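You operate a simulated robot arm through the tools that you are given. There is no shell and no other tool. Be economical: measure what you need, move in short steps, check, and stop when the job is done.

You run a simulated robot arm. Do the job below in one go: nothing can be reset, and whatever is moved stays where it is left.

## Task
Demagnetise the valve spool till the window says CLEAR.
Fine: spool on the white slide, coil on, slide fully in, then slowly out; coil off at the end; the spool stays on the slide.

It is judged by the outcome, as a careful person would: the job done as asked, and still so three seconds after it is handed in. It fails if anything else is knocked over, pushed out of place, dropped, spilled or broken.

## Robot
A 7-joint arm with a two-finger parallel gripper, fixed in place. Base frame: the origin is at the foot of the arm, x ahead of it, y to its left, z up. Lengths are in mm, angles in degrees, forces in N, time in s.
With the tool pointing down near the work surface it reaches from about 300 to 700 mm from the base axis. Its first joint turns from -66.0 to 66.0 degrees. Payload 1.57 kg.
The TCP is the grasp point between the finger pads, 30 mm short of the fingertips. In the tool frame z runs along the fingers and y along their closing line. The gripper opens to 110 mm. The fingers are 24 mm wide and 12 mm thick; the gripper's body (48 by 112 mm) begins 78 mm behind the TCP.
Orientation is that of the tool frame in the base frame, as [roll, pitch, yaw] about the fixed x, y, z axes, in that order (R = Rz(yaw) Ry(pitch) Rx(roll)). With the fingers straight down and closing along the base's y, the tool's x points along the base's -x, its y along +y and its z along -z.

## Interface
- The arm moves only by the tool servo_tool. Its arguments are lists of equal length, an entry for each row: "angular": the turn, a rotation vector about the tool's x, y, z in degrees, a list of three; "travel": the shift along the tool's x, y, z in mm, a list of three; "fingers": the gripper command, from -1 (shut) to 1 (fully open), values between in proportion. In form: {"angular": [[ax, ay, az], ...], "travel": [[tx, ty, tz], ...], "fingers": [fingers, ...]}. A call has 1 to 12 rows; each row shifts and turns the commanded pose from where the row before left it, along the tool's axes as they then stand. Each row takes 0.2 s and may step no farther than 50 mm and 8.6 degrees from the row before; otherwise, or with a gripper value out of range, the whole call is refused. Where a pose cannot be reached the arm comes as near as it can. A force on the tool above 70 N (or 10 N above the force at the start of the call, whichever is more), or a blocked arm, ends the call early, and 0.2 s more pass. The fingers move at their own pace (about 108 mm/s each) and stop on an object; they squeeze with about 35 N. The grip force told is the motor's: it shows also when the fingers shut on nothing. Time passes only in rows, and 0.2 s behind the last, so rows that do not move let the fingers close. The reply holds the time, the measured pose of the TCP, the force on the tool along the base axes, the opening and the grip force, in the units named above and with some noise.
- Cameras (640 x 400 px; columns grow to the right, rows downward): "scene" is fixed at [147.8, -379.2, 1409.9]; the picture's right is [0.90, -0.44, 0.00], its down [-0.22, -0.45, -0.87] and it looks along [0.38, 0.78, -0.50] (base axes); focal length 370 px, centre (320, 200). "wrist" rides on the gripper at [-36, 0, -80] in the tool frame; the picture's right is [0.00, -1.00, 0.00], its down [0.97, 0.00, -0.24] and it looks along [0.24, 0.00, 0.97] (tool axes); focal length 218 px, centre (320, 200).
- grab_frame(camera): a new picture of that camera. The clock stands still meanwhile.
- locate(camera, pixels): for up to 12 pixels [column, row] of the newest picture of that camera ("zoom" is the newest enlarged one), the place [x, y, z] in the base frame of the surface seen there, good to about 3 mm. The clock stands still meanwhile.
- enlarge(camera, box): a new picture of the part [left, top, right, bottom] of that camera's present view, enlarged. The clock stands still meanwhile.
- hand_in(): hands the job in; it is judged then, once.

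Keep the steps short. Do not move on a guess: measure, check each grasp and each placing, and mend mistakes. In all there are 80 turns and 34 pictures (those below and enlarged ones count). Leave the gripper open and the arm clear of the work at the hand-in unless told otherwise, and finish with a single line.

The tools are called after "Emit:" as a command line: name --argument value ..., lists and objects as JSON in quotes. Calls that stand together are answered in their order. servo_tool: Moves the arm, as the interface text tells. Its arguments: {"type":"object","properties":{"angular":{"type":"array","items":{"type":"array","items":{"type":"number"}}},"travel":{"type":"array","items":{"type":"array","items":{"type":"number"}}},"fingers":{"type":"array","items":{"type":"number"}}},"required":["angular","travel","fingers"]} The other tools are called the same way: grab_frame (camera) takes a picture; locate (camera, pixels) gives the place of the surface under pixels of a picture; enlarge (camera, box) takes an enlarged picture of a part of a camera's view; hand_in () hands the job in.

At the start:

```text
clock: 0.0
ee_pos: [266.1, 212.9, 1189.3]
tcp_rot: [-179.9, 0.0, 180.0]
contact_force: [0.3, 1.1, 0.3]
gripper_width: 109.9
grip_force: 0.0
```

scene: 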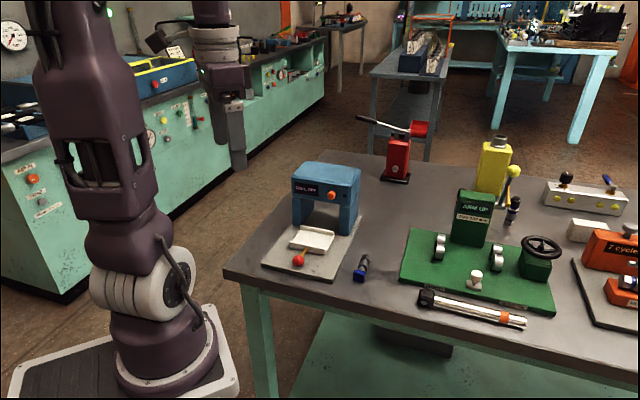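
wrist: 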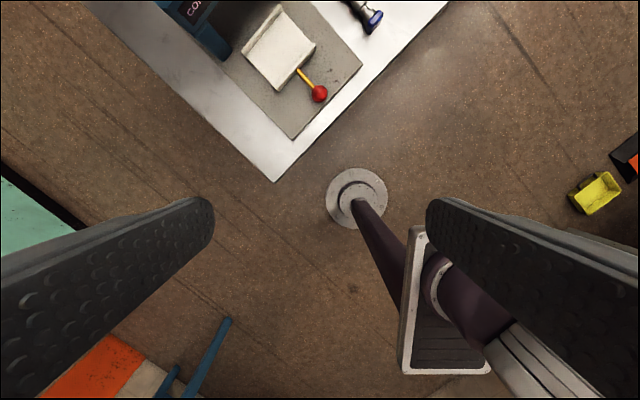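

I see the blue demagnetiser with a white slide and red knob (about 300,260), and a spool with a blue end at about (362,268). I'll enlarge that area first.

Emit:
enlarge --camera "scene" --box '[250, 150, 410, 290]'

Emit:
enlarge --camera "scene" --box '[390, 130, 640, 340]'

```text
2.86 times, centred on (330, 220) of scene
```

zoom: 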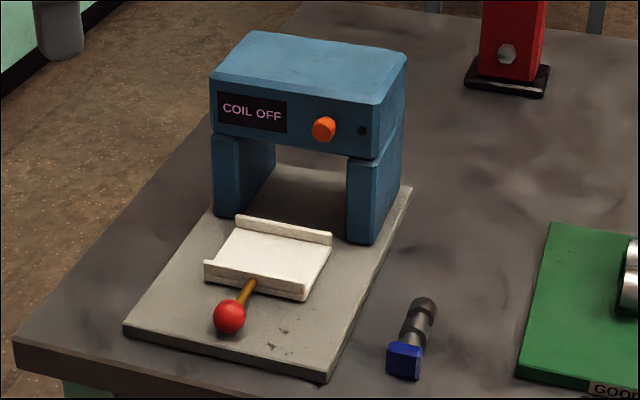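

```text
1.90 times, centred on (515, 235) of scene
```

zoom: 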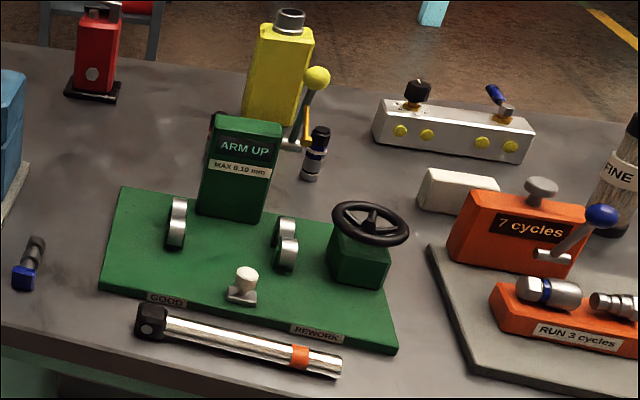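

The spool with a blue head lies right of the demagnetiser. I'll measure the spool, the slide, the knob, the orange button and the housing.

Emit:
locate --camera "scene" --pixels '[[359.7, 275], [363.5, 265], [367, 256], [298.5, 261], [305, 252], [292, 243], [323, 251], [314, 240], [332, 232], [302, 227], [321, 195], [303, 188]]'

Emit:
locate --camera "scene" --pixels '[[282, 264], [330, 278], [352, 222], [314, 162], [293, 176], [358, 172], [350, 182], [345, 196], [332, 265], [297, 215], [349, 225], [320, 215]]'

```text
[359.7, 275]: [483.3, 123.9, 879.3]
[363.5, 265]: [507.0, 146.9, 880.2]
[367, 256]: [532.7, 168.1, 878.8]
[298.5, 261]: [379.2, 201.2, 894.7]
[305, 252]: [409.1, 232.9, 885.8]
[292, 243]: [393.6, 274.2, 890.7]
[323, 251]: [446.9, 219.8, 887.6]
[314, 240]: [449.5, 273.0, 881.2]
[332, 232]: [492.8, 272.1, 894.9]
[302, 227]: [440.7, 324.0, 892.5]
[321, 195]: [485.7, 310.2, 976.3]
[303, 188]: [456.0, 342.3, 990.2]
```

```text
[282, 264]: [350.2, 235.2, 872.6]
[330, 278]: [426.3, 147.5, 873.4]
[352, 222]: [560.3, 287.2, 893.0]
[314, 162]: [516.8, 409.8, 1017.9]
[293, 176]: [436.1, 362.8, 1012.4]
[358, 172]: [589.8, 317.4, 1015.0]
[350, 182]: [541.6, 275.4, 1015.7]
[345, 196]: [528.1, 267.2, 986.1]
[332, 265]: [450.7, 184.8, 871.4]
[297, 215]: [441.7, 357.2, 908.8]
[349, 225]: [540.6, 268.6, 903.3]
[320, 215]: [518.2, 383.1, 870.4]
```

The slide runs along roughly (0.7, 0.7) into the housing. I'll move above at z≈1120 for a top view.

Emit:
servo_tool --angular '[[0, 0, 0], [0, 0, 0], [0, 0, 0], [0, 0, 0], [0, 0, 0], [0, 0, 0], [0, 0, 0]]' --travel '[[-39, -5, 11.5], [-39, -5, 11.5], [-39, -5, 11.5], [-39, -5, 11.5], [-39, -5, 11.5], [-39, -5, 11.5], [0, 0, 0]]' --fingers '[1, 1, 1, 1, 1, 1, 1]'

Emit:
grab_frame --camera "wrist"

```text
clock: 1.6
ee_pos: [501.1, 181.8, 1120.7]
tcp_rot: [-179.9, 0.0, -179.9]
contact_force: [0.0, -0.2, -0.1]
gripper_width: 110.3
grip_force: 0.1
```

```text
29 pictures are left
```

wrist: 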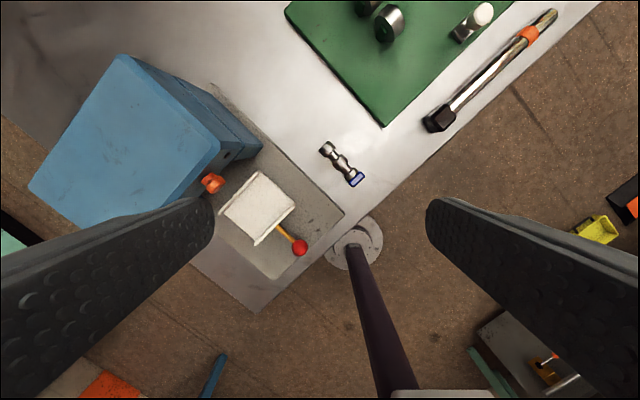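

Good top view. I'll enlarge the spool and slide.

Emit:
enlarge --camera "wrist" --box '[190, 130, 390, 260]'

```text
3.08 times, centred on (290, 195) of wrist
```

zoom: 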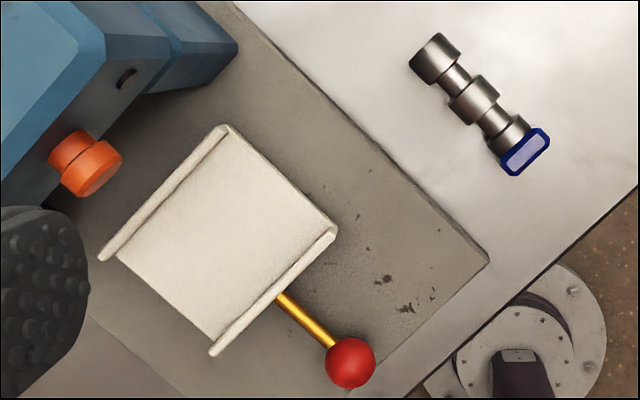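

Emit:
locate --camera "zoom" --pixels '[[434, 58], [474, 98], [508, 135], [525, 152], [226, 128], [104, 256], [334, 232], [214, 350], [220, 240], [350, 362], [305, 318], [487, 258]]'

Emit:
locate --camera "zoom" --pixels '[[415, 62], [454, 42], [452, 103], [496, 90], [515, 172], [548, 135], [270, 50], [100, 180], [75, 165], [130, 75], [434, 38], [300, 85]]'

```text
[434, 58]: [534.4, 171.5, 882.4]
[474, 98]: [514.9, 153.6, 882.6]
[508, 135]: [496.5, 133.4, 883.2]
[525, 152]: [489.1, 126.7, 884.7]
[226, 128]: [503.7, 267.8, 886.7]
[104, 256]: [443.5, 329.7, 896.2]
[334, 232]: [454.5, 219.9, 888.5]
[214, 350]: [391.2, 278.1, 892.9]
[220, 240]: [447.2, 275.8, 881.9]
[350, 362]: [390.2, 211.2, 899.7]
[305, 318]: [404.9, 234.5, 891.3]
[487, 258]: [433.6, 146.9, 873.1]
```

```text
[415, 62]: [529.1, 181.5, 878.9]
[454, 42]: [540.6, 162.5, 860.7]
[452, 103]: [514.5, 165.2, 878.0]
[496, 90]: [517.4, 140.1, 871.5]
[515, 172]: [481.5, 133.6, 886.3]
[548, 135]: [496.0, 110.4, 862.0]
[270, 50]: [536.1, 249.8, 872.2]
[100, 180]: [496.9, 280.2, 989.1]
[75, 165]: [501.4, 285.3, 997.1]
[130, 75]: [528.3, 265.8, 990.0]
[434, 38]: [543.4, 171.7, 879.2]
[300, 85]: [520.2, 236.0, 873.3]
```

The slide floor is at z≈881 with its centre at (448, 274). It is 86 mm wide between the sides and about 62 mm between the lips. The spool is about 77 mm long, its axis is at 45° and its middle land is at (515, 153), so it has to lie across the slide, between the lips. I'll turn the tool +45° and come down above the spool.

Emit:
servo_tool --angular '[[0, 0, -7.5], [0, 0, -7.5], [0, 0, -7.5], [0, 0, -7.5], [0, 0, -7.5], [0, 0, -7.5], [0, 0, 0], [0, 0, 0], [0, 0, 0], [0, 0, 0], [0, 0, 0]]' --travel '[[0, 0, 0], [0, 0, 0], [0, 0, 0], [0, 0, 0], [0, 0, 0], [0, 0, 0], [10.2, -30.3, 0], [0, 0, 45], [0, 0, 45], [0, 0, 45], [0, 0, 0]]' --fingers '[0, 0, -0.1, -0.1, -0.1, -0.1, -0.1, -0.1, -0.1, -0.1, -0.1]'

Emit:
grab_frame --camera "wrist"

```text
clock: 4.0
ee_pos: [515.4, 154.0, 986.1]
tcp_rot: [180.0, 0.0, -135.0]
contact_force: [0.1, 0.4, -1.0]
gripper_width: 49.6
grip_force: 0.1
```

```text
27 pictures are left
```

wrist: 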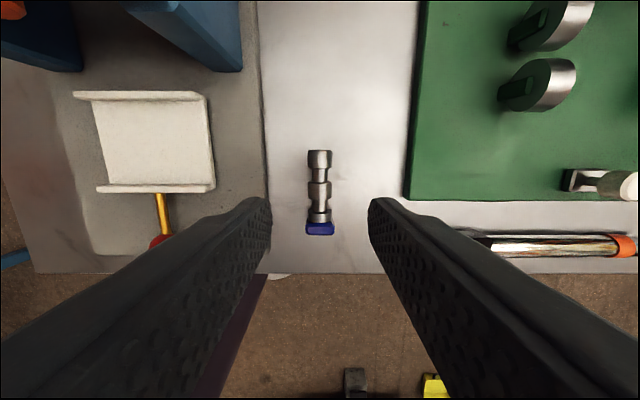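

Spool is centred at column 320 between the fingers. I'll check its land positions.

Emit:
locate --camera "wrist" --pixels '[[320, 153], [319, 165], [319, 184], [319, 197], [320, 190], [320, 213], [320, 228], [320, 234], [160, 96], [160, 187], [95, 140], [211, 140]]'

```text
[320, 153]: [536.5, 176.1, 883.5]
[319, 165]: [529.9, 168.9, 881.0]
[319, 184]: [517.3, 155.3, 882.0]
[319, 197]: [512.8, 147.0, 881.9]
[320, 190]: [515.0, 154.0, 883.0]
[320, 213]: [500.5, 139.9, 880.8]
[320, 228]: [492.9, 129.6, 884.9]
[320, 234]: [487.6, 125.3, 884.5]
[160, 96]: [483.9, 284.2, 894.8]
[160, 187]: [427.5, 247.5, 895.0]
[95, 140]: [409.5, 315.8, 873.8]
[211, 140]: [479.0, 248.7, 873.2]
```

Land is at (515, 152), top z≈882. I'll go straight down to TCP z≈897 (tips at 867) and close.

Emit:
servo_tool --angular '[[0, 0, 0], [0, 0, 0], [0, 0, 0], [0, 0, 0], [0, 0, 0], [0, 0, 0], [0, 0, 0]]' --travel '[[0.8, 0.5, 40], [0, 0, 34], [0, 0, 15], [0, 0, 0], [0, 0, 0], [0, 0, 0], [0, 0, 0]]' --fingers '[-0.1, -0.1, -0.1, -0.1, -1, -1, -1]'

```text
clock: 5.6
ee_pos: [514.5, 152.9, 897.2]
tcp_rot: [179.9, 0.0, -135.0]
contact_force: [-0.5, -0.2, 0.7]
gripper_width: 20.9
grip_force: 33.9
```

Gripped at 20.9 mm. I'll lift 130 mm and look.

Emit:
servo_tool --angular '[[0, 0, 0], [0, 0, 0], [0, 0, 0], [0, 0, 0], [0, 0, 0]]' --travel '[[0, 0, -15], [0, 0, -40], [0, 0, -40], [0, 0, -35], [0, 0, 0]]' --fingers '[-1, -1, -1, -1, -1]'

Emit:
grab_frame --camera "wrist"

```text
clock: 6.8
ee_pos: [513.8, 153.9, 1026.6]
tcp_rot: [-179.9, -0.1, -135.0]
contact_force: [0.7, -0.7, -2.2]
gripper_width: 21.1
grip_force: 34.5
```

```text
26 pictures are left
```

wrist: 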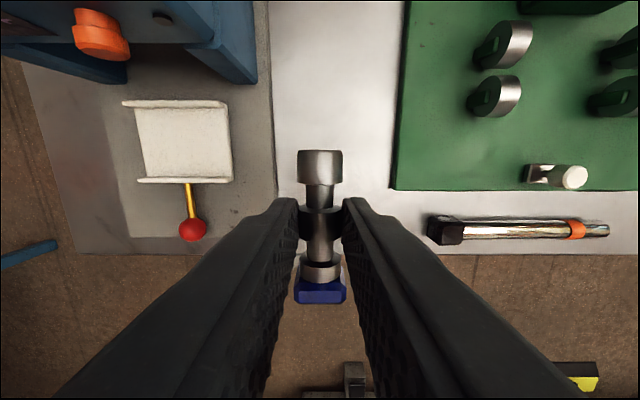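

The spool is held squarely. I'll turn it −90° about vertical here, then move over the slide.

Emit:
servo_tool --angular '[[0, 0, 7.5], [0, 0, 7.5], [0, 0, 7.5], [0, 0, 7.5], [0, 0, 7.5], [0, 0, 7.5], [0, 0, 7.5], [0, 0, 7.5], [0, 0, 7.5], [0, 0, 7.5], [0, 0, 7.5], [0, 0, 7.5]]' --travel '[[0, 0, 0], [0, 0, 0], [0, 0, 0], [0, 0, 0], [0, 0, 0], [0, 0, 0], [0, 0, 0], [0, 0, 0], [0, 0, 0], [0, 0, 0], [0, 0, 0], [0, 0, 0]]' --fingers '[-1, -1, -1, -1, -1, -1, -1, -1, -1, -1, -1, -1]'

Emit:
servo_tool --angular '[[0, 0, 0], [0, 0, 0], [0, 0, 0], [0, 0, 0], [0, 0, 0]]' --travel '[[32, 9, 0], [32, 9, 0], [32, 9, 0], [32.6, 9, 0], [0, 0, 0]]' --fingers '[-1, -1, -1, -1, -1]'

Emit:
grab_frame --camera "wrist"

Emit:
enlarge --camera "scene" --box '[230, 100, 390, 290]'

```text
clock: 9.4
ee_pos: [514.7, 154.5, 1026.5]
tcp_rot: [180.0, 0.0, 134.9]
contact_force: [0.8, -0.6, -1.1]
gripper_width: 21.2
grip_force: 34.8
```

```text
clock: 10.6
ee_pos: [446.8, 269.7, 1027.0]
tcp_rot: [179.9, 0.0, 135.0]
contact_force: [-0.8, -0.1, -0.8]
gripper_width: 21.0
grip_force: 34.6
```

```text
25 pictures are left
```

wrist: 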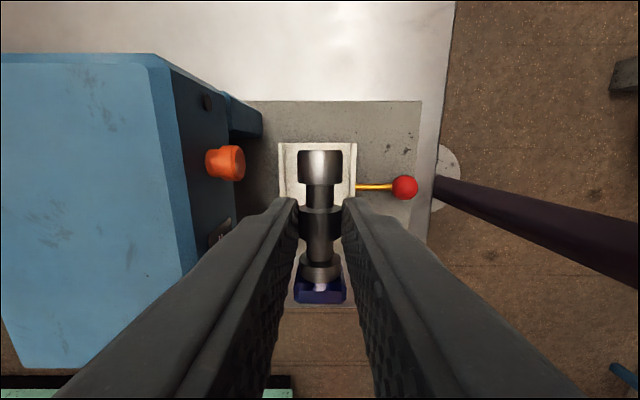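

```text
2.11 times, centred on (310, 195) of scene
```

zoom: 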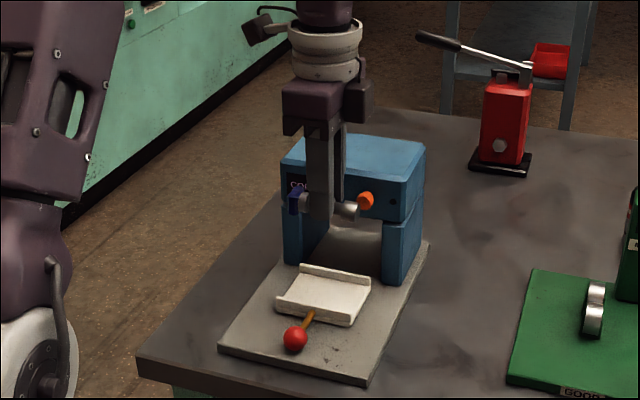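

Spool hangs over the slide. I'll measure slide edges and the spool's ends from this view, to centre it.

Emit:
locate --camera "wrist" --pixels '[[281, 146], [353, 146], [289, 150], [347, 150], [320, 145], [320, 155], [320, 170], [320, 295], [320, 304], [292, 301], [320, 222], [228, 163]]'

```text
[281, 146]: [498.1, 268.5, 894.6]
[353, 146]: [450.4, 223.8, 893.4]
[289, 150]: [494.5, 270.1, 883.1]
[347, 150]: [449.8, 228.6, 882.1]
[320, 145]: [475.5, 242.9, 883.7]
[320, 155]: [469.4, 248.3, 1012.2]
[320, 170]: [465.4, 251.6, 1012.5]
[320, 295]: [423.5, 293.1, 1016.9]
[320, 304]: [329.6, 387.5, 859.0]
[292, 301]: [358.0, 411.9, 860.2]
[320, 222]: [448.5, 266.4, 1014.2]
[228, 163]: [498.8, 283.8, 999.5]
```

The slide's inner gap spans u=479.6–540.6 and the spool sits near its centre. The gripper body would come close to the housing, so I'll tilt the tool 10° back towards the base, shift 4 mm, and come down most of the way.

Emit:
servo_tool --angular '[[-5, 0, 0], [-5, 0, 0], [0, 0, 0], [0, 0, 0], [0, 0, 0], [0, 0, 0], [0, 0, 0]]' --travel '[[0, 0, 0], [0, 0, 0], [4, -5.5, 31.2], [0, -5.5, 31.2], [0, -4.5, 25.6], [0, 0, 0], [0, 0, 0]]' --fingers '[-1, -1, -1, -1, -1, -1, -1]'

Emit:
enlarge --camera "scene" --box '[250, 150, 380, 280]'

Emit:
grab_frame --camera "wrist"

```text
clock: 12.2
ee_pos: [445.4, 273.0, 937.4]
tcp_rot: [170.0, 0.0, 135.0]
contact_force: [0.1, 0.5, -1.9]
gripper_width: 21.1
grip_force: 34.2
```

```text
3.08 times, centred on (315, 215) of scene
```

zoom: 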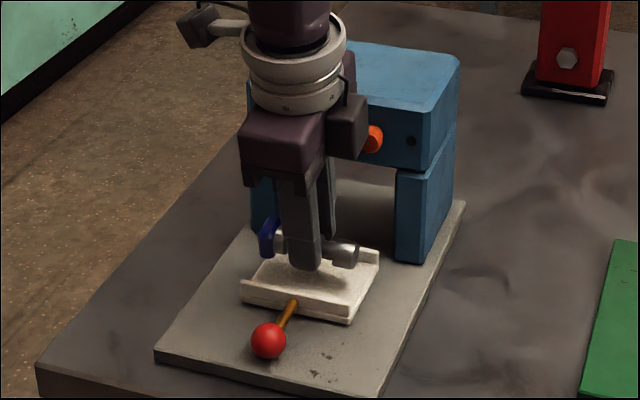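

```text
22 pictures are left
```

wrist: 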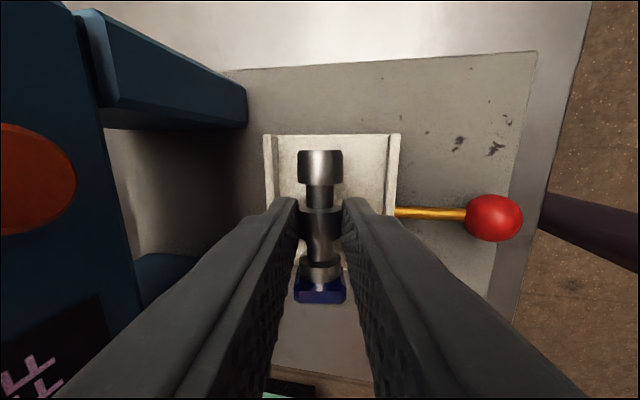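

The spool is about 20 mm above the floor, centred, and the gripper clears the housing. I'll shift 2 mm toward the front and descend 16 mm, then feel for contact.

Emit:
servo_tool --angular '[[0, 0, 0], [0, 0, 0], [0, 0, 0]]' --travel '[[0, -3.4, 7.7], [0, -1.4, 7.7], [0, 0, 0]]' --fingers '[-1, -1, -1]'

Emit:
servo_tool --angular '[[0, 0, 0], [0, 0, 0]]' --travel '[[0, -0.26, 1.5], [0, 0, 0]]' --fingers '[-1, -1]'

Emit:
enlarge --camera "wrist" --box '[200, 100, 440, 320]'

```text
clock: 13.0
ee_pos: [444.5, 271.0, 923.0]
tcp_rot: [169.9, 0.0, 135.0]
contact_force: [-0.4, -0.5, 10.3]
gripper_width: 21.0
grip_force: 34.0
```

```text
clock: 13.6
ee_pos: [443.0, 272.9, 919.7]
tcp_rot: [169.9, 0.0, 135.0]
contact_force: [3.3, 5.6, 12.7]
gripper_width: 21.0
grip_force: 33.9
```

```text
1.82 times, centred on (320, 210) of wrist
```

zoom: 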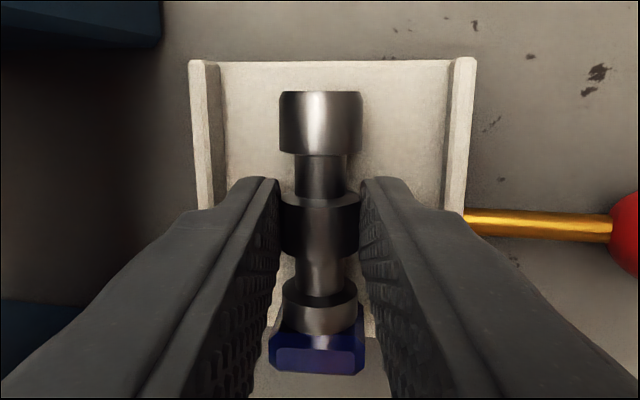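

Contact force is ~12 N upward and the spool lies between the lips. I'll open gently to about 32 mm.

Emit:
servo_tool --angular '[[0, 0, 0], [0, 0, 0], [0, 0, 0]]' --travel '[[0, 0, 0], [0, 0, 0], [0, 0, 0]]' --fingers '[-0.52, -0.42, -0.42]'

Emit:
enlarge --camera "wrist" --box '[200, 100, 440, 320]'

```text
clock: 14.4
ee_pos: [444.1, 271.4, 919.8]
tcp_rot: [170.0, -0.1, 134.9]
contact_force: [0.0, -0.2, 0.7]
gripper_width: 31.8
grip_force: 0.1
```

```text
1.82 times, centred on (320, 210) of wrist
```

zoom: 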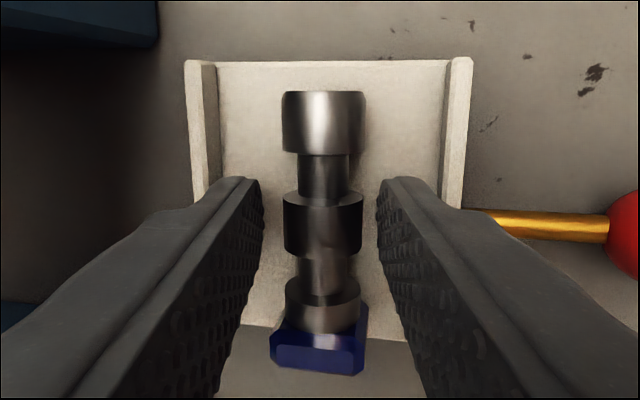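

Released; force is zero. I'll retract along the tool axis 100 mm and check.

Emit:
servo_tool --angular '[[0, 0, 0], [0, 0, 0], [0, 0, 0], [0, 0, 0]]' --travel '[[0, 0, -15], [0, 0, -40], [0, 0, -45], [0, 0, 0]]' --fingers '[-0.42, -0.42, -0.42, -0.42]'

Emit:
grab_frame --camera "wrist"

Emit:
enlarge --camera "scene" --box '[250, 150, 380, 280]'

```text
clock: 15.4
ee_pos: [431.3, 258.1, 1018.1]
tcp_rot: [169.9, 0.0, 135.0]
contact_force: [-0.2, 0.0, 0.7]
gripper_width: 32.2
grip_force: 0.1
```

```text
19 pictures are left
```

wrist: 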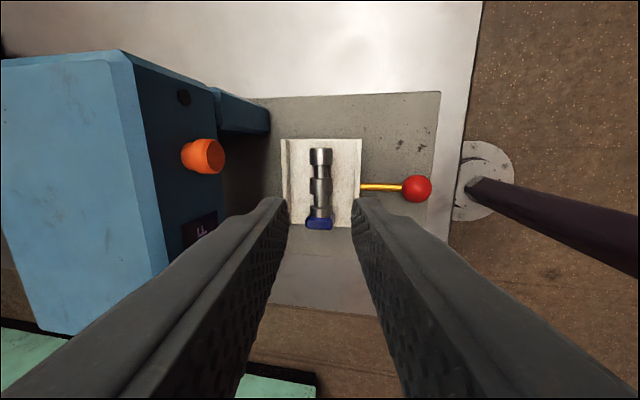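

```text
3.08 times, centred on (315, 215) of scene
```

zoom: 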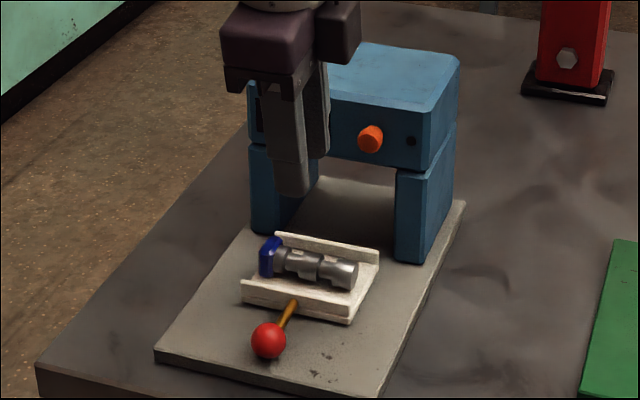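

Emit:
locate --camera "wrist" --pixels '[[320, 150], [320, 183], [320, 218], [320, 228], [295, 222], [345, 224], [285, 143], [358, 143], [214, 156], [185, 152], [416, 188], [372, 187]]'

Emit:
locate --camera "zoom" --pixels '[[262, 255], [268, 270], [275, 240], [354, 275], [242, 285], [275, 236], [270, 340], [292, 310], [370, 138], [395, 210], [285, 200], [377, 255]]'

```text
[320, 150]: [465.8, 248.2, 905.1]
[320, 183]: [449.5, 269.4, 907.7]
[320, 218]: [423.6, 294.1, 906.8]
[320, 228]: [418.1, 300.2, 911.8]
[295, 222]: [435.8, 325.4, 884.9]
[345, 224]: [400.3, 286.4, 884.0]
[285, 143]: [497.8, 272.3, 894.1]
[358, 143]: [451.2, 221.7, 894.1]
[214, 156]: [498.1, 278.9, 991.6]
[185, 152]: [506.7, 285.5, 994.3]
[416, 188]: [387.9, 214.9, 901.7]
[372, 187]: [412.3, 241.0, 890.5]
```

```text
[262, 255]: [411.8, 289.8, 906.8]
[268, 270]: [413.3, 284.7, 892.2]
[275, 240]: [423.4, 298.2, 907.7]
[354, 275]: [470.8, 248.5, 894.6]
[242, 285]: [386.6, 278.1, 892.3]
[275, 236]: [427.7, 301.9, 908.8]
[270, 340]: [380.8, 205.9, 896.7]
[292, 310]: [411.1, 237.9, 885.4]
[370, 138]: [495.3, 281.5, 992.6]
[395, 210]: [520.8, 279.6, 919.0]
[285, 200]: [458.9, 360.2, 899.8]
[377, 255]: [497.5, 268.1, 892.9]
```

The spool lies wholly within the slide, with its ends at t≈84 to 157 against slide sides at 78 and 165. The orange button is at about (497, 280, 991), and its front face is at u≈548. I'll untilt, close the fingers, and line up in front of it.

Emit:
servo_tool --angular '[[5, 0, 0], [5, 0, 0], [0, 0, 0], [0, 0, 0], [0, 0, 0]]' --travel '[[0, 0, 0], [0, 0, 0], [-29, 0, 8], [0, 30, 0], [0, 0, 0]]' --fingers '[-1, -1, -1, -1, -1]'

Emit:
grab_frame --camera "wrist"

```text
clock: 16.6
ee_pos: [472.8, 260.3, 1011.0]
tcp_rot: [180.0, 0.0, 135.0]
contact_force: [-0.4, 0.6, -0.4]
gripper_width: 0.0
grip_force: 21.5
```

```text
17 pictures are left
```

wrist: 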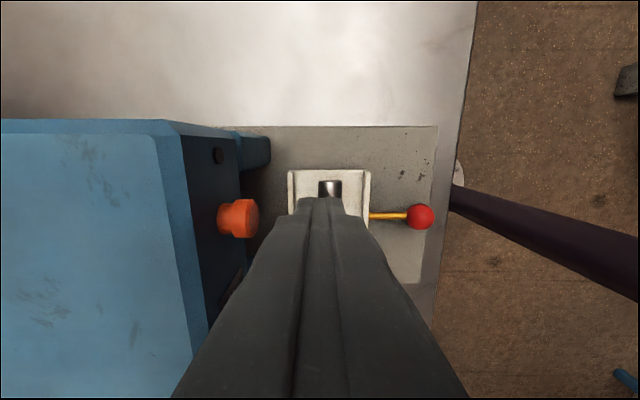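

The fingertip is aligned with the button (row ~217). I'll approach 14 mm, then go 2 mm at a time, watching force.

Emit:
servo_tool --angular '[[0, 0, 0], [0, 0, 0], [0, 0, 0], [0, 0, 0], [0, 0, 0]]' --travel '[[0, 10, 0], [0, 4, 0], [0, 2, 0], [0, 2, 0], [0, 0, 0]]' --fingers '[-1, -1, -1, -1, -1]'

Emit:
servo_tool --angular '[[0, 0, 0], [0, 0, 0], [0, 0, 0]]' --travel '[[0, 2, 0], [0, 2, 0], [0, 0, 0]]' --fingers '[-1, -1, -1]'

Emit:
enlarge --camera "scene" --box '[250, 150, 380, 280]'

```text
clock: 17.8
ee_pos: [484.3, 273.6, 1011.1]
tcp_rot: [-180.0, 0.0, 135.0]
contact_force: [0.4, -0.1, -0.3]
gripper_width: 0.0
grip_force: 20.9
```

```text
clock: 18.6
ee_pos: [488.5, 275.9, 1011.2]
tcp_rot: [-180.0, 0.0, 135.0]
contact_force: [-1.1, -0.9, 0.0]
gripper_width: 0.0
grip_force: 21.9
```

```text
3.08 times, centred on (315, 215) of scene
```

zoom: 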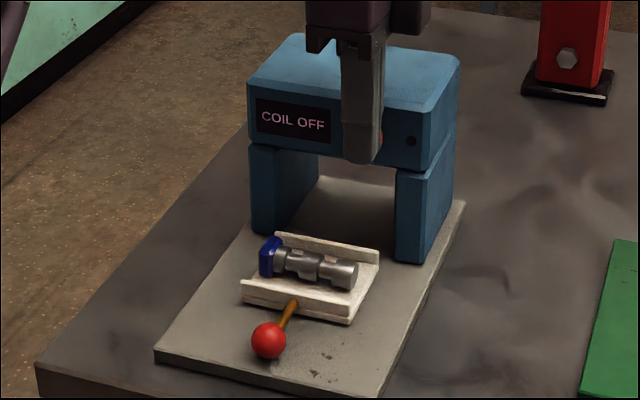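

Contact is just starting (~1.4 N). I'll continue pressing in small steps.

Emit:
servo_tool --angular '[[0, 0, 0], [0, 0, 0], [0, 0, 0]]' --travel '[[0, 1.5, 0], [0, 1.5, 0], [0, 0, 0]]' --fingers '[-1, -1, -1]'

Emit:
enlarge --camera "scene" --box '[250, 150, 380, 280]'

```text
clock: 19.4
ee_pos: [490.3, 278.1, 1011.0]
tcp_rot: [-179.9, 0.0, 135.0]
contact_force: [-3.8, -1.2, 0.4]
gripper_width: 0.0
grip_force: 20.8
```

```text
3.08 times, centred on (315, 215) of scene
```

zoom: 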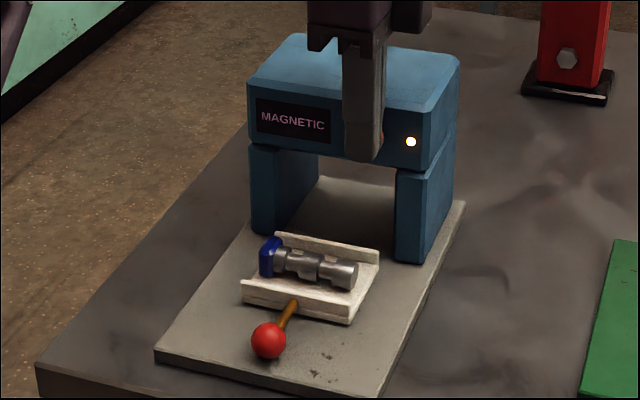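

Window now reads MAGNETIC and the lamp is lit: coil is on. I'll back off, rise, and turn the tool 90° so the fingers can straddle the red knob.

Emit:
servo_tool --angular '[[0, 0, 0], [0, 0, 0], [0, 0, 0], [0, 0, 0]]' --travel '[[0, -15, 0], [0, -45, 0], [0, -45, -45], [0, 0, 0]]' --fingers '[-1, -1, -1, -1]'

Emit:
servo_tool --angular '[[0, 0, -7.5], [0, 0, -7.5], [0, 0, -7.5], [0, 0, -7.5], [0, 0, -7.5], [0, 0, -7.5], [0, 0, -7.5], [0, 0, -7.5], [0, 0, -7.5], [0, 0, -7.5], [0, 0, -7.5], [0, 0, -7.5]]' --travel '[[0, 0, 0], [0, 0, 0], [0, 0, 0], [0, 0, 0], [0, 0, 0], [0, 0, 0], [0, 0, 0], [0, 0, 0], [0, 0, 0], [0, 0, 0], [0, 0, 0], [0, 0, 0]]' --fingers '[-0.1, -0.1, -0.1, -0.1, -0.1, -0.1, -0.1, -0.1, -0.1, -0.1, -0.1, -0.1]'

Emit:
servo_tool --angular '[[0, -6.25, 0], [0, -6.25, 0], [0, -6.25, 0], [0, -6.25, 0], [0, 0, 0]]' --travel '[[0, 0, 0], [0, 0, 0], [0, 0, 0], [0, 0, 0], [0, 0, 0]]' --fingers '[-0.1, -0.1, -0.1, -0.1, -0.1]'

Emit:
grab_frame --camera "wrist"

```text
refused: row 3 steps farther than a row can; nothing moved
```

```text
clock: 22.0
ee_pos: [489.3, 278.6, 1010.1]
tcp_rot: [179.8, 0.2, -134.8]
contact_force: [0.9, 0.2, 0.3]
gripper_width: 49.5
grip_force: 0.0
```

```text
clock: 23.2
ee_pos: [489.4, 276.4, 1009.0]
tcp_rot: [179.9, 24.7, -134.9]
contact_force: [-9.0, -9.5, -9.3]
gripper_width: 49.4
grip_force: 0.0
```

```text
14 pictures are left
```

wrist: 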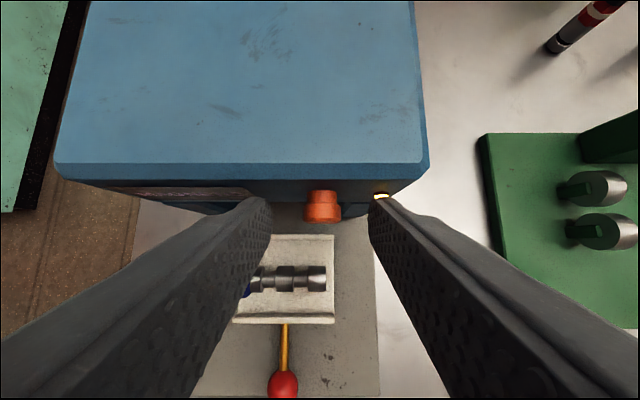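

Row 3 of the first call was over the limit, so the turn happened close to the housing, with light contact (~16 N). The lamp still shows lit. I'll back straight away from the housing and then check the scene.

Emit:
servo_tool --angular '[[0, 0, 0], [0, 0, 0], [0, 0, 0], [0, 0, 0]]' --travel '[[9.06, 0, -4.23], [18.1, 0, -8.5], [36.2, 0, -16.9], [0, 0, 0]]' --fingers '[-0.1, -0.1, -0.1, -0.1]'

Emit:
enlarge --camera "scene" --box '[250, 150, 380, 280]'

```text
clock: 24.2
ee_pos: [441.9, 228.6, 1010.7]
tcp_rot: [180.0, 25.1, -135.0]
contact_force: [0.5, 0.3, 0.6]
gripper_width: 49.7
grip_force: 0.2
```

```text
3.08 times, centred on (315, 215) of scene
```

zoom: 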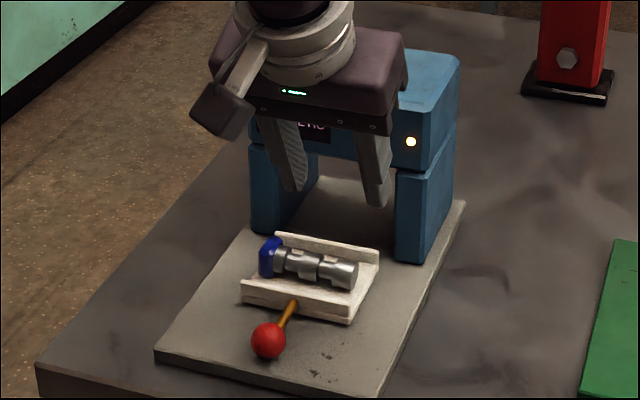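

The housing has not moved, the coil is still on and the spool is in place. I'll move to a standoff above and in front of the knob.

Emit:
servo_tool --angular '[[0, 0, 0], [0, 0, 0], [0, 0, 0], [0, 0, 0]]' --travel '[[31.7, 9.5, 3.2], [31.7, 9.5, 3.2], [31.7, 9.5, 3.2], [0, 0, 0]]' --fingers '[-0.1, -0.1, -0.1, -0.1]'

Emit:
grab_frame --camera "wrist"

```text
clock: 25.2
ee_pos: [362.9, 190.4, 961.4]
tcp_rot: [-179.9, 25.0, -134.9]
contact_force: [-0.5, 0.0, 0.8]
gripper_width: 49.4
grip_force: 0.0
```

```text
12 pictures are left
```

wrist: 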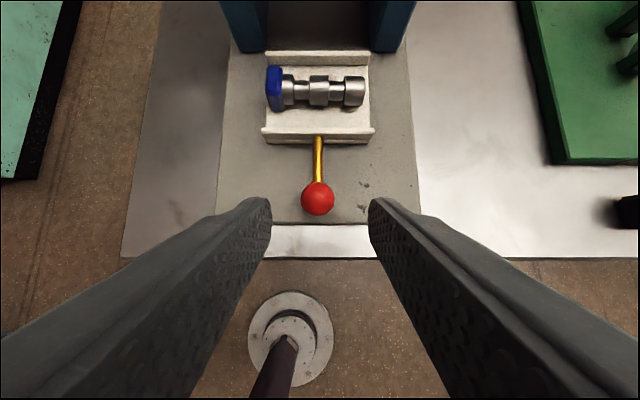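

Emit:
locate --camera "wrist" --pixels '[[318, 199], [318, 186], [318, 212], [305, 199], [331, 199], [318, 165]]'

```text
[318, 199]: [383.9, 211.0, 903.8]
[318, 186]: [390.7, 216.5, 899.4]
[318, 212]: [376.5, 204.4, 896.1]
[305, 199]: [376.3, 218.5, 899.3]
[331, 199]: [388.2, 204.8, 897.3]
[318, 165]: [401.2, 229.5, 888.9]
```

Ball centre is at about u=423, t=122, z=892. I'll advance 56 mm along the tool axis and grip it.

Emit:
servo_tool --angular '[[0, 0, 0], [0, 0, 0], [0, 0, 0], [0, 0, 0], [0, 0, 0], [0, 0, 0]]' --travel '[[0.6, 0.3, 30], [0, 0, 26], [0, 0, 0], [0, 0, 0], [0, 0, 0], [0, 0, 0]]' --fingers '[-0.1, -0.1, -0.1, -1, -1, -1]'

Emit:
grab_frame --camera "wrist"

```text
clock: 26.6
ee_pos: [378.2, 208.7, 911.3]
tcp_rot: [179.8, 25.0, -134.8]
contact_force: [-9.2, 14.9, -8.1]
gripper_width: 25.6
grip_force: 36.7
```

```text
11 pictures are left
```

wrist: 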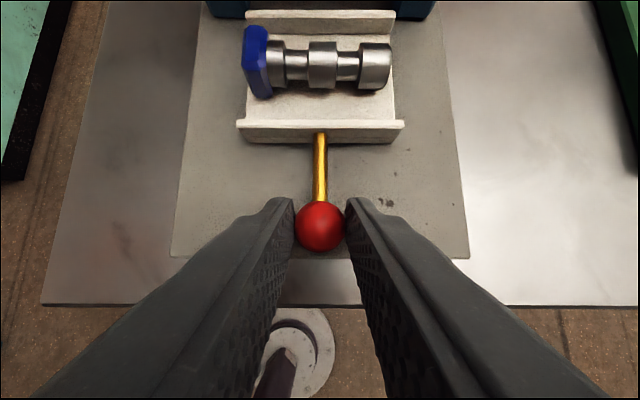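

Knob is gripped (25.6 mm). There's ~17 N of side load, so I'll ease 1.7 mm sideways and then push inward gently 40 mm.

Emit:
servo_tool --angular '[[0, 0, 0], [0, 0, 0], [0, 0, 0], [0, 0, 0], [0, 0, 0], [0, 0, 0], [0, 0, 0], [0, 0, 0], [0, 0, 0], [0, 0, 0], [0, 0, 0]]' --travel '[[0, 1.7, 0], [-3.62, 0, 1.69], [-3.62, 0, 1.69], [-3.62, 0, 1.69], [-3.62, 0, 1.69], [-3.62, 0, 1.69], [-3.62, 0, 1.69], [-3.62, 0, 1.69], [-3.62, 0, 1.69], [-3.62, 0, 1.69], [-3.62, 0, 1.69]]' --fingers '[-1, -1, -1, -1, -1, -1, -1, -1, -1, -1, -1]'

Emit:
enlarge --camera "scene" --box '[250, 150, 380, 280]'

```text
clock: 29.0
ee_pos: [406.1, 236.4, 910.7]
tcp_rot: [180.0, 25.0, -135.0]
contact_force: [-7.5, 4.8, 17.1]
gripper_width: 25.4
grip_force: 36.8
```

```text
3.08 times, centred on (315, 215) of scene
```

zoom: 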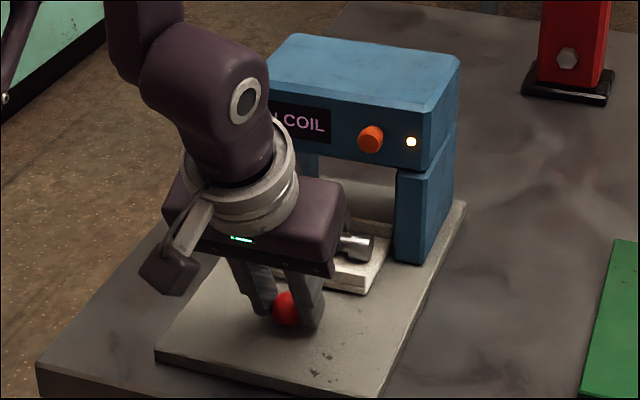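

The slide moves in and the window reads "IN COIL". I'll ease up 1 mm and keep pushing.

Emit:
servo_tool --angular '[[0, 0, 0], [0, 0, 0], [0, 0, 0], [0, 0, 0], [0, 0, 0], [0, 0, 0], [0, 0, 0], [0, 0, 0], [0, 0, 0], [0, 0, 0], [0, 0, 0]]' --travel '[[-0.42, 0, -0.9], [-3.62, 0, 1.69], [-3.62, 0, 1.69], [-3.62, 0, 1.69], [-3.62, 0, 1.69], [-3.62, 0, 1.69], [-3.62, 0, 1.69], [-3.62, 0, 1.69], [-3.62, 0, 1.69], [-3.62, 0, 1.69], [-3.62, 0, 1.69]]' --fingers '[-1, -1, -1, -1, -1, -1, -1, -1, -1, -1, -1]'

```text
clock: 31.4
ee_pos: [434.0, 264.7, 911.4]
tcp_rot: [-179.9, 25.0, -134.9]
contact_force: [-3.8, 1.9, -17.6]
gripper_width: 25.5
grip_force: 37.1
```

Moved ~79 mm so far, with no resistance. I'll continue in smaller steps and watch for the end stop.

Emit:
servo_tool --angular '[[0, 0, 0], [0, 0, 0], [0, 0, 0], [0, 0, 0], [0, 0, 0], [0, 0, 0]]' --travel '[[0.2, 0, 0.5], [-2.7, 0, 1.27], [-2.7, 0, 1.27], [-2.7, 0, 1.27], [-2.7, 0, 1.27], [0, 0, 0]]' --fingers '[-1, -1, -1, -1, -1, -1]'

Emit:
enlarge --camera "scene" --box '[250, 150, 380, 280]'

```text
clock: 32.8
ee_pos: [442.1, 274.2, 911.0]
tcp_rot: [180.0, 25.1, -135.0]
contact_force: [-4.7, 5.3, 7.9]
gripper_width: 25.4
grip_force: 36.2
```

```text
3.08 times, centred on (315, 215) of scene
```

zoom: 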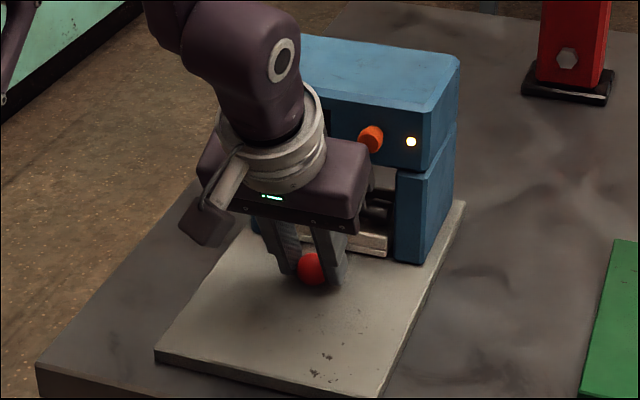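

Travel is now ~91 mm and still no stop. I'll continue 2 mm per row.

Emit:
servo_tool --angular '[[0, 0, 0], [0, 0, 0], [0, 0, 0], [0, 0, 0], [0, 0, 0]]' --travel '[[-1.81, 0, 0.85], [-1.81, 0, 0.85], [-1.81, 0, 0.85], [-1.81, 0, 0.85], [0, 0, 0]]' --fingers '[-1, -1, -1, -1, -1]'

Emit:
servo_tool --angular '[[0, 0, 0], [0, 0, 0], [0, 0, 0], [0, 0, 0]]' --travel '[[-1.36, 0, 0.63], [-1.36, 0, 0.63], [-1.36, 0, 0.63], [0, 0, 0]]' --fingers '[-1, -1, -1, -1]'

```text
clock: 34.0
ee_pos: [448.0, 278.8, 910.8]
tcp_rot: [-180.0, 25.0, -134.9]
contact_force: [-4.5, 4.5, 11.6]
gripper_width: 25.4
grip_force: 37.0
```

```text
clock: 35.0
ee_pos: [450.6, 279.8, 910.1]
tcp_rot: [179.9, 24.8, -135.0]
contact_force: [-22.9, -11.7, 13.0]
gripper_width: 25.5
grip_force: 37.1
```

End stop reached: ~25 N against the push at ~101 mm travel, so the slide is fully in. Now I'll draw it out slowly, 1.5 mm per row (7.5 mm/s).

Emit:
servo_tool --angular '[[0, 0, 0], [0, 0, 0], [0, 0, 0], [0, 0, 0], [0, 0, 0], [0, 0, 0], [0, 0, 0], [0, 0, 0], [0, 0, 0], [0, 0, 0], [0, 0, 0], [0, 0, 0]]' --travel '[[0, 0, 0], [1.36, 0, -0.63], [1.36, 0, -0.63], [1.36, 0, -0.63], [1.36, 0, -0.63], [1.36, 0, -0.63], [1.36, 0, -0.63], [1.36, 0, -0.63], [1.36, 0, -0.63], [1.36, 0, -0.63], [1.36, 0, -0.63], [1.36, 0, -0.63]]' --fingers '[-1, -1, -1, -1, -1, -1, -1, -1, -1, -1, -1, -1]'

Emit:
servo_tool --angular '[[0, 0, 0], [0, 0, 0], [0, 0, 0], [0, 0, 0], [0, 0, 0], [0, 0, 0], [0, 0, 0], [0, 0, 0], [0, 0, 0], [0, 0, 0], [0, 0, 0], [0, 0, 0]]' --travel '[[1.36, 0, -0.63], [1.36, 0, -0.63], [1.36, 0, -0.63], [1.36, 0, -0.63], [1.36, 0, -0.63], [1.36, 0, -0.63], [1.36, 0, -0.63], [1.36, 0, -0.63], [1.36, 0, -0.63], [1.36, 0, -0.63], [1.36, 0, -0.63], [1.36, 0, -0.63]]' --fingers '[-1, -1, -1, -1, -1, -1, -1, -1, -1, -1, -1, -1]'

```text
clock: 37.6
ee_pos: [439.3, 270.1, 911.3]
tcp_rot: [180.0, 25.1, -135.0]
contact_force: [-3.1, 3.7, -21.9]
gripper_width: 25.3
grip_force: 36.3
```

```text
clock: 40.2
ee_pos: [426.2, 258.2, 909.7]
tcp_rot: [-179.9, 25.2, -135.0]
contact_force: [-2.5, 4.6, 20.8]
gripper_width: 25.4
grip_force: 37.1
```

The slide is coming out smoothly. I'll continue at the same speed.

Emit:
servo_tool --angular '[[0, 0, 0], [0, 0, 0], [0, 0, 0], [0, 0, 0], [0, 0, 0], [0, 0, 0], [0, 0, 0], [0, 0, 0], [0, 0, 0], [0, 0, 0], [0, 0, 0], [0, 0, 0]]' --travel '[[1.36, 0, -0.63], [1.36, 0, -0.63], [1.36, 0, -0.63], [1.36, 0, -0.63], [1.36, 0, -0.63], [1.36, 0, -0.63], [1.36, 0, -0.63], [1.36, 0, -0.63], [1.36, 0, -0.63], [1.36, 0, -0.63], [1.36, 0, -0.63], [1.36, 0, -0.63]]' --fingers '[-1, -1, -1, -1, -1, -1, -1, -1, -1, -1, -1, -1]'

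Emit:
servo_tool --angular '[[0, 0, 0], [0, 0, 0], [0, 0, 0], [0, 0, 0], [0, 0, 0], [0, 0, 0], [0, 0, 0], [0, 0, 0], [0, 0, 0], [0, 0, 0], [0, 0, 0], [0, 0, 0]]' --travel '[[1.36, 0, -0.63], [1.36, 0, -0.63], [1.36, 0, -0.63], [1.36, 0, -0.63], [1.36, 0, -0.63], [1.36, 0, -0.63], [1.36, 0, -0.63], [1.36, 0, -0.63], [1.36, 0, -0.63], [1.36, 0, -0.63], [1.36, 0, -0.63], [1.36, 0, -0.63]]' --fingers '[-1, -1, -1, -1, -1, -1, -1, -1, -1, -1, -1, -1]'

Emit:
enlarge --camera "scene" --box '[250, 150, 380, 280]'

```text
clock: 42.8
ee_pos: [413.7, 244.1, 909.7]
tcp_rot: [180.0, 25.1, -135.0]
contact_force: [-1.8, 3.6, 25.6]
gripper_width: 25.5
grip_force: 36.7
```

```text
clock: 45.4
ee_pos: [401.1, 231.2, 908.6]
tcp_rot: [-180.0, 25.1, -135.0]
contact_force: [-3.0, 3.9, 21.8]
gripper_width: 25.4
grip_force: 37.0
```

```text
3.08 times, centred on (315, 215) of scene
```

zoom: 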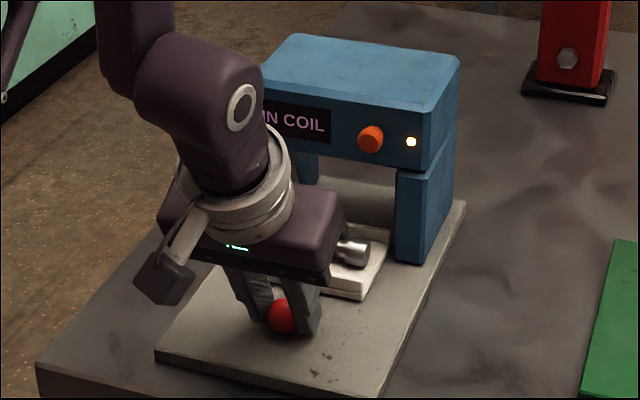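

The spool rides on the slide and the window still reads IN COIL. I'll continue out with the last ~32 mm, easing up 0.7 mm.

Emit:
servo_tool --angular '[[0, 0, 0], [0, 0, 0], [0, 0, 0], [0, 0, 0], [0, 0, 0], [0, 0, 0], [0, 0, 0], [0, 0, 0], [0, 0, 0], [0, 0, 0], [0, 0, 0], [0, 0, 0]]' --travel '[[1.06, 0, -1.26], [1.36, 0, -0.63], [1.36, 0, -0.63], [1.36, 0, -0.63], [1.36, 0, -0.63], [1.36, 0, -0.63], [1.36, 0, -0.63], [1.36, 0, -0.63], [1.36, 0, -0.63], [1.36, 0, -0.63], [1.36, 0, -0.63], [1.36, 0, -0.63]]' --fingers '[-1, -1, -1, -1, -1, -1, -1, -1, -1, -1, -1, -1]'

Emit:
servo_tool --angular '[[0, 0, 0], [0, 0, 0], [0, 0, 0], [0, 0, 0], [0, 0, 0], [0, 0, 0], [0, 0, 0], [0, 0, 0]]' --travel '[[1.36, 0, -0.63], [1.36, 0, -0.63], [1.36, 0, -0.63], [1.36, 0, -0.63], [1.36, 0, -0.63], [1.36, 0, -0.63], [1.36, 0, -0.63], [1.36, 0, -0.63]]' --fingers '[-1, -1, -1, -1, -1, -1, -1, -1]'

Emit:
servo_tool --angular '[[0, 0, 0], [0, 0, 0], [0, 0, 0]]' --travel '[[1.36, 0, -0.63], [1.36, 0, -0.63], [0, 0, 0]]' --fingers '[-1, -1, -1]'

Emit:
enlarge --camera "scene" --box '[250, 150, 380, 280]'

```text
clock: 48.0
ee_pos: [386.9, 217.2, 910.0]
tcp_rot: [-180.0, 24.9, -135.0]
contact_force: [-1.1, 2.8, -7.9]
gripper_width: 25.6
grip_force: 36.8
```

```text
clock: 49.8
ee_pos: [380.6, 210.4, 908.9]
tcp_rot: [-179.8, 25.1, -134.8]
contact_force: [-1.1, 3.5, 10.2]
gripper_width: 25.3
grip_force: 37.6
```

```text
clock: 50.6
ee_pos: [379.2, 209.2, 909.2]
tcp_rot: [-179.9, 25.2, -134.9]
contact_force: [18.3, 20.9, -5.9]
gripper_width: 25.2
grip_force: 36.5
```

```text
3.08 times, centred on (315, 215) of scene
```

zoom: 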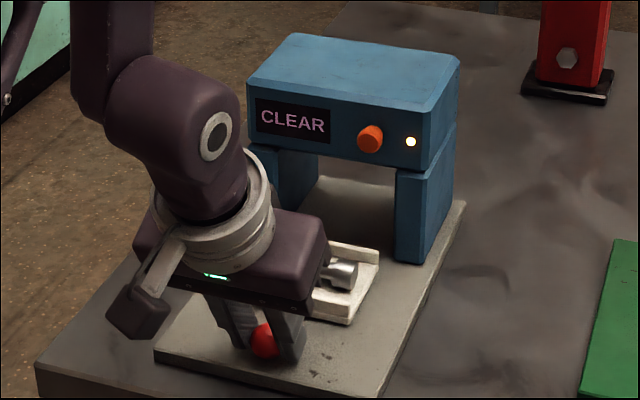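

The window says CLEAR and the slide is back against its outer stop. I'll release the knob and back off along the tool axis.

Emit:
servo_tool --angular '[[0, 0, 0], [0, 0, 0], [0, 0, 0], [0, 0, 0], [0, 0, 0], [0, 0, 0]]' --travel '[[-1.36, 0, 0.63], [0, 0, 0], [0, 0, 0], [0, 0, -20], [0, 0, -40], [0, 0, -40]]' --fingers '[-1, -0.1, -0.1, -0.1, -0.1, -0.1]'

```text
clock: 52.0
ee_pos: [348.6, 178.7, 999.5]
tcp_rot: [180.0, 25.0, -135.0]
contact_force: [0.2, -0.4, -0.7]
gripper_width: 49.5
grip_force: 0.0
```

Clear of the knob. I'll untilt, close the fingers, and turn back 90° to the button-pressing orientation.

Emit:
servo_tool --angular '[[0, 6.25, 0], [0, 6.25, 0], [0, 6.25, 0], [0, 6.25, 0], [0, 0, 0]]' --travel '[[0, 0, -5], [0, 0, -5], [0, 0, 0], [0, 0, 0], [0, 0, 0]]' --fingers '[-1, -1, -1, -1, -1]'

Emit:
servo_tool --angular '[[0, 0, 7.5], [0, 0, 7.5], [0, 0, 7.5], [0, 0, 7.5], [0, 0, 7.5], [0, 0, 7.5], [0, 0, 7.5], [0, 0, 7.5], [0, 0, 7.5], [0, 0, 7.5], [0, 0, 7.5], [0, 0, 7.5]]' --travel '[[0, 0, 0], [0, 0, 0], [0, 0, 0], [0, 0, 0], [0, 0, 0], [0, 0, 0], [0, 0, 0], [0, 0, 0], [0, 0, 0], [0, 0, 0], [0, 0, 0], [0, 0, 0]]' --fingers '[-1, -1, -1, -1, -1, -1, -1, -1, -1, -1, -1, -1]'

```text
clock: 53.2
ee_pos: [346.5, 176.3, 1008.3]
tcp_rot: [-180.0, -0.2, -135.0]
contact_force: [-0.1, 0.1, -0.5]
gripper_width: 0.0
grip_force: 21.5
```

```text
clock: 55.8
ee_pos: [345.7, 176.0, 1008.8]
tcp_rot: [180.0, -0.1, 134.9]
contact_force: [-0.4, 0.2, -0.6]
gripper_width: 0.2
grip_force: 21.7
```

Tool is at u=369, t=120. I'll move to the front of the button (t≈150.5, u≈530, z≈1011).

Emit:
servo_tool --angular '[[0, 0, 0], [0, 0, 0], [0, 0, 0], [0, 0, 0], [0, 0, 0], [0, 0, 0]]' --travel '[[-30.5, 0, -2], [0, 45, 0], [0, 45, 0], [0, 45, 0], [0, 24, 0], [0, 0, 0]]' --fingers '[-1, -1, -1, -1, -1, -1]'

```text
clock: 57.2
ee_pos: [479.1, 267.0, 1009.1]
tcp_rot: [179.9, 0.0, 134.9]
contact_force: [-0.4, 0.1, 0.6]
gripper_width: 0.0
grip_force: 21.8
```

Aligned (u=527.6, t=150). I'll make the same single press as before, to u≈543.5, and look.

Emit:
servo_tool --angular '[[0, 0, 0], [0, 0, 0], [0, 0, 0], [0, 0, 0], [0, 0, 0]]' --travel '[[0, 9, 0], [0, 4, 0], [0, 1.5, 0], [0, 1.5, 0], [0, 0, 0]]' --fingers '[-1, -1, -1, -1, -1]'

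Emit:
enlarge --camera "scene" --box '[250, 150, 380, 280]'

```text
clock: 58.4
ee_pos: [490.1, 276.9, 1009.4]
tcp_rot: [180.0, 0.0, 135.0]
contact_force: [-3.1, -2.3, -3.8]
gripper_width: 0.1
grip_force: 21.5
```

```text
3.08 times, centred on (315, 215) of scene
```

zoom: 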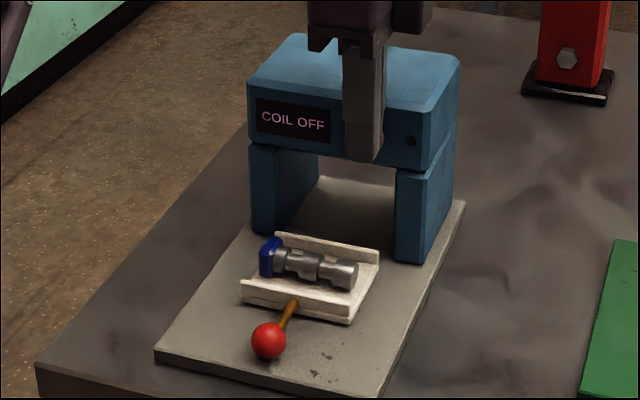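

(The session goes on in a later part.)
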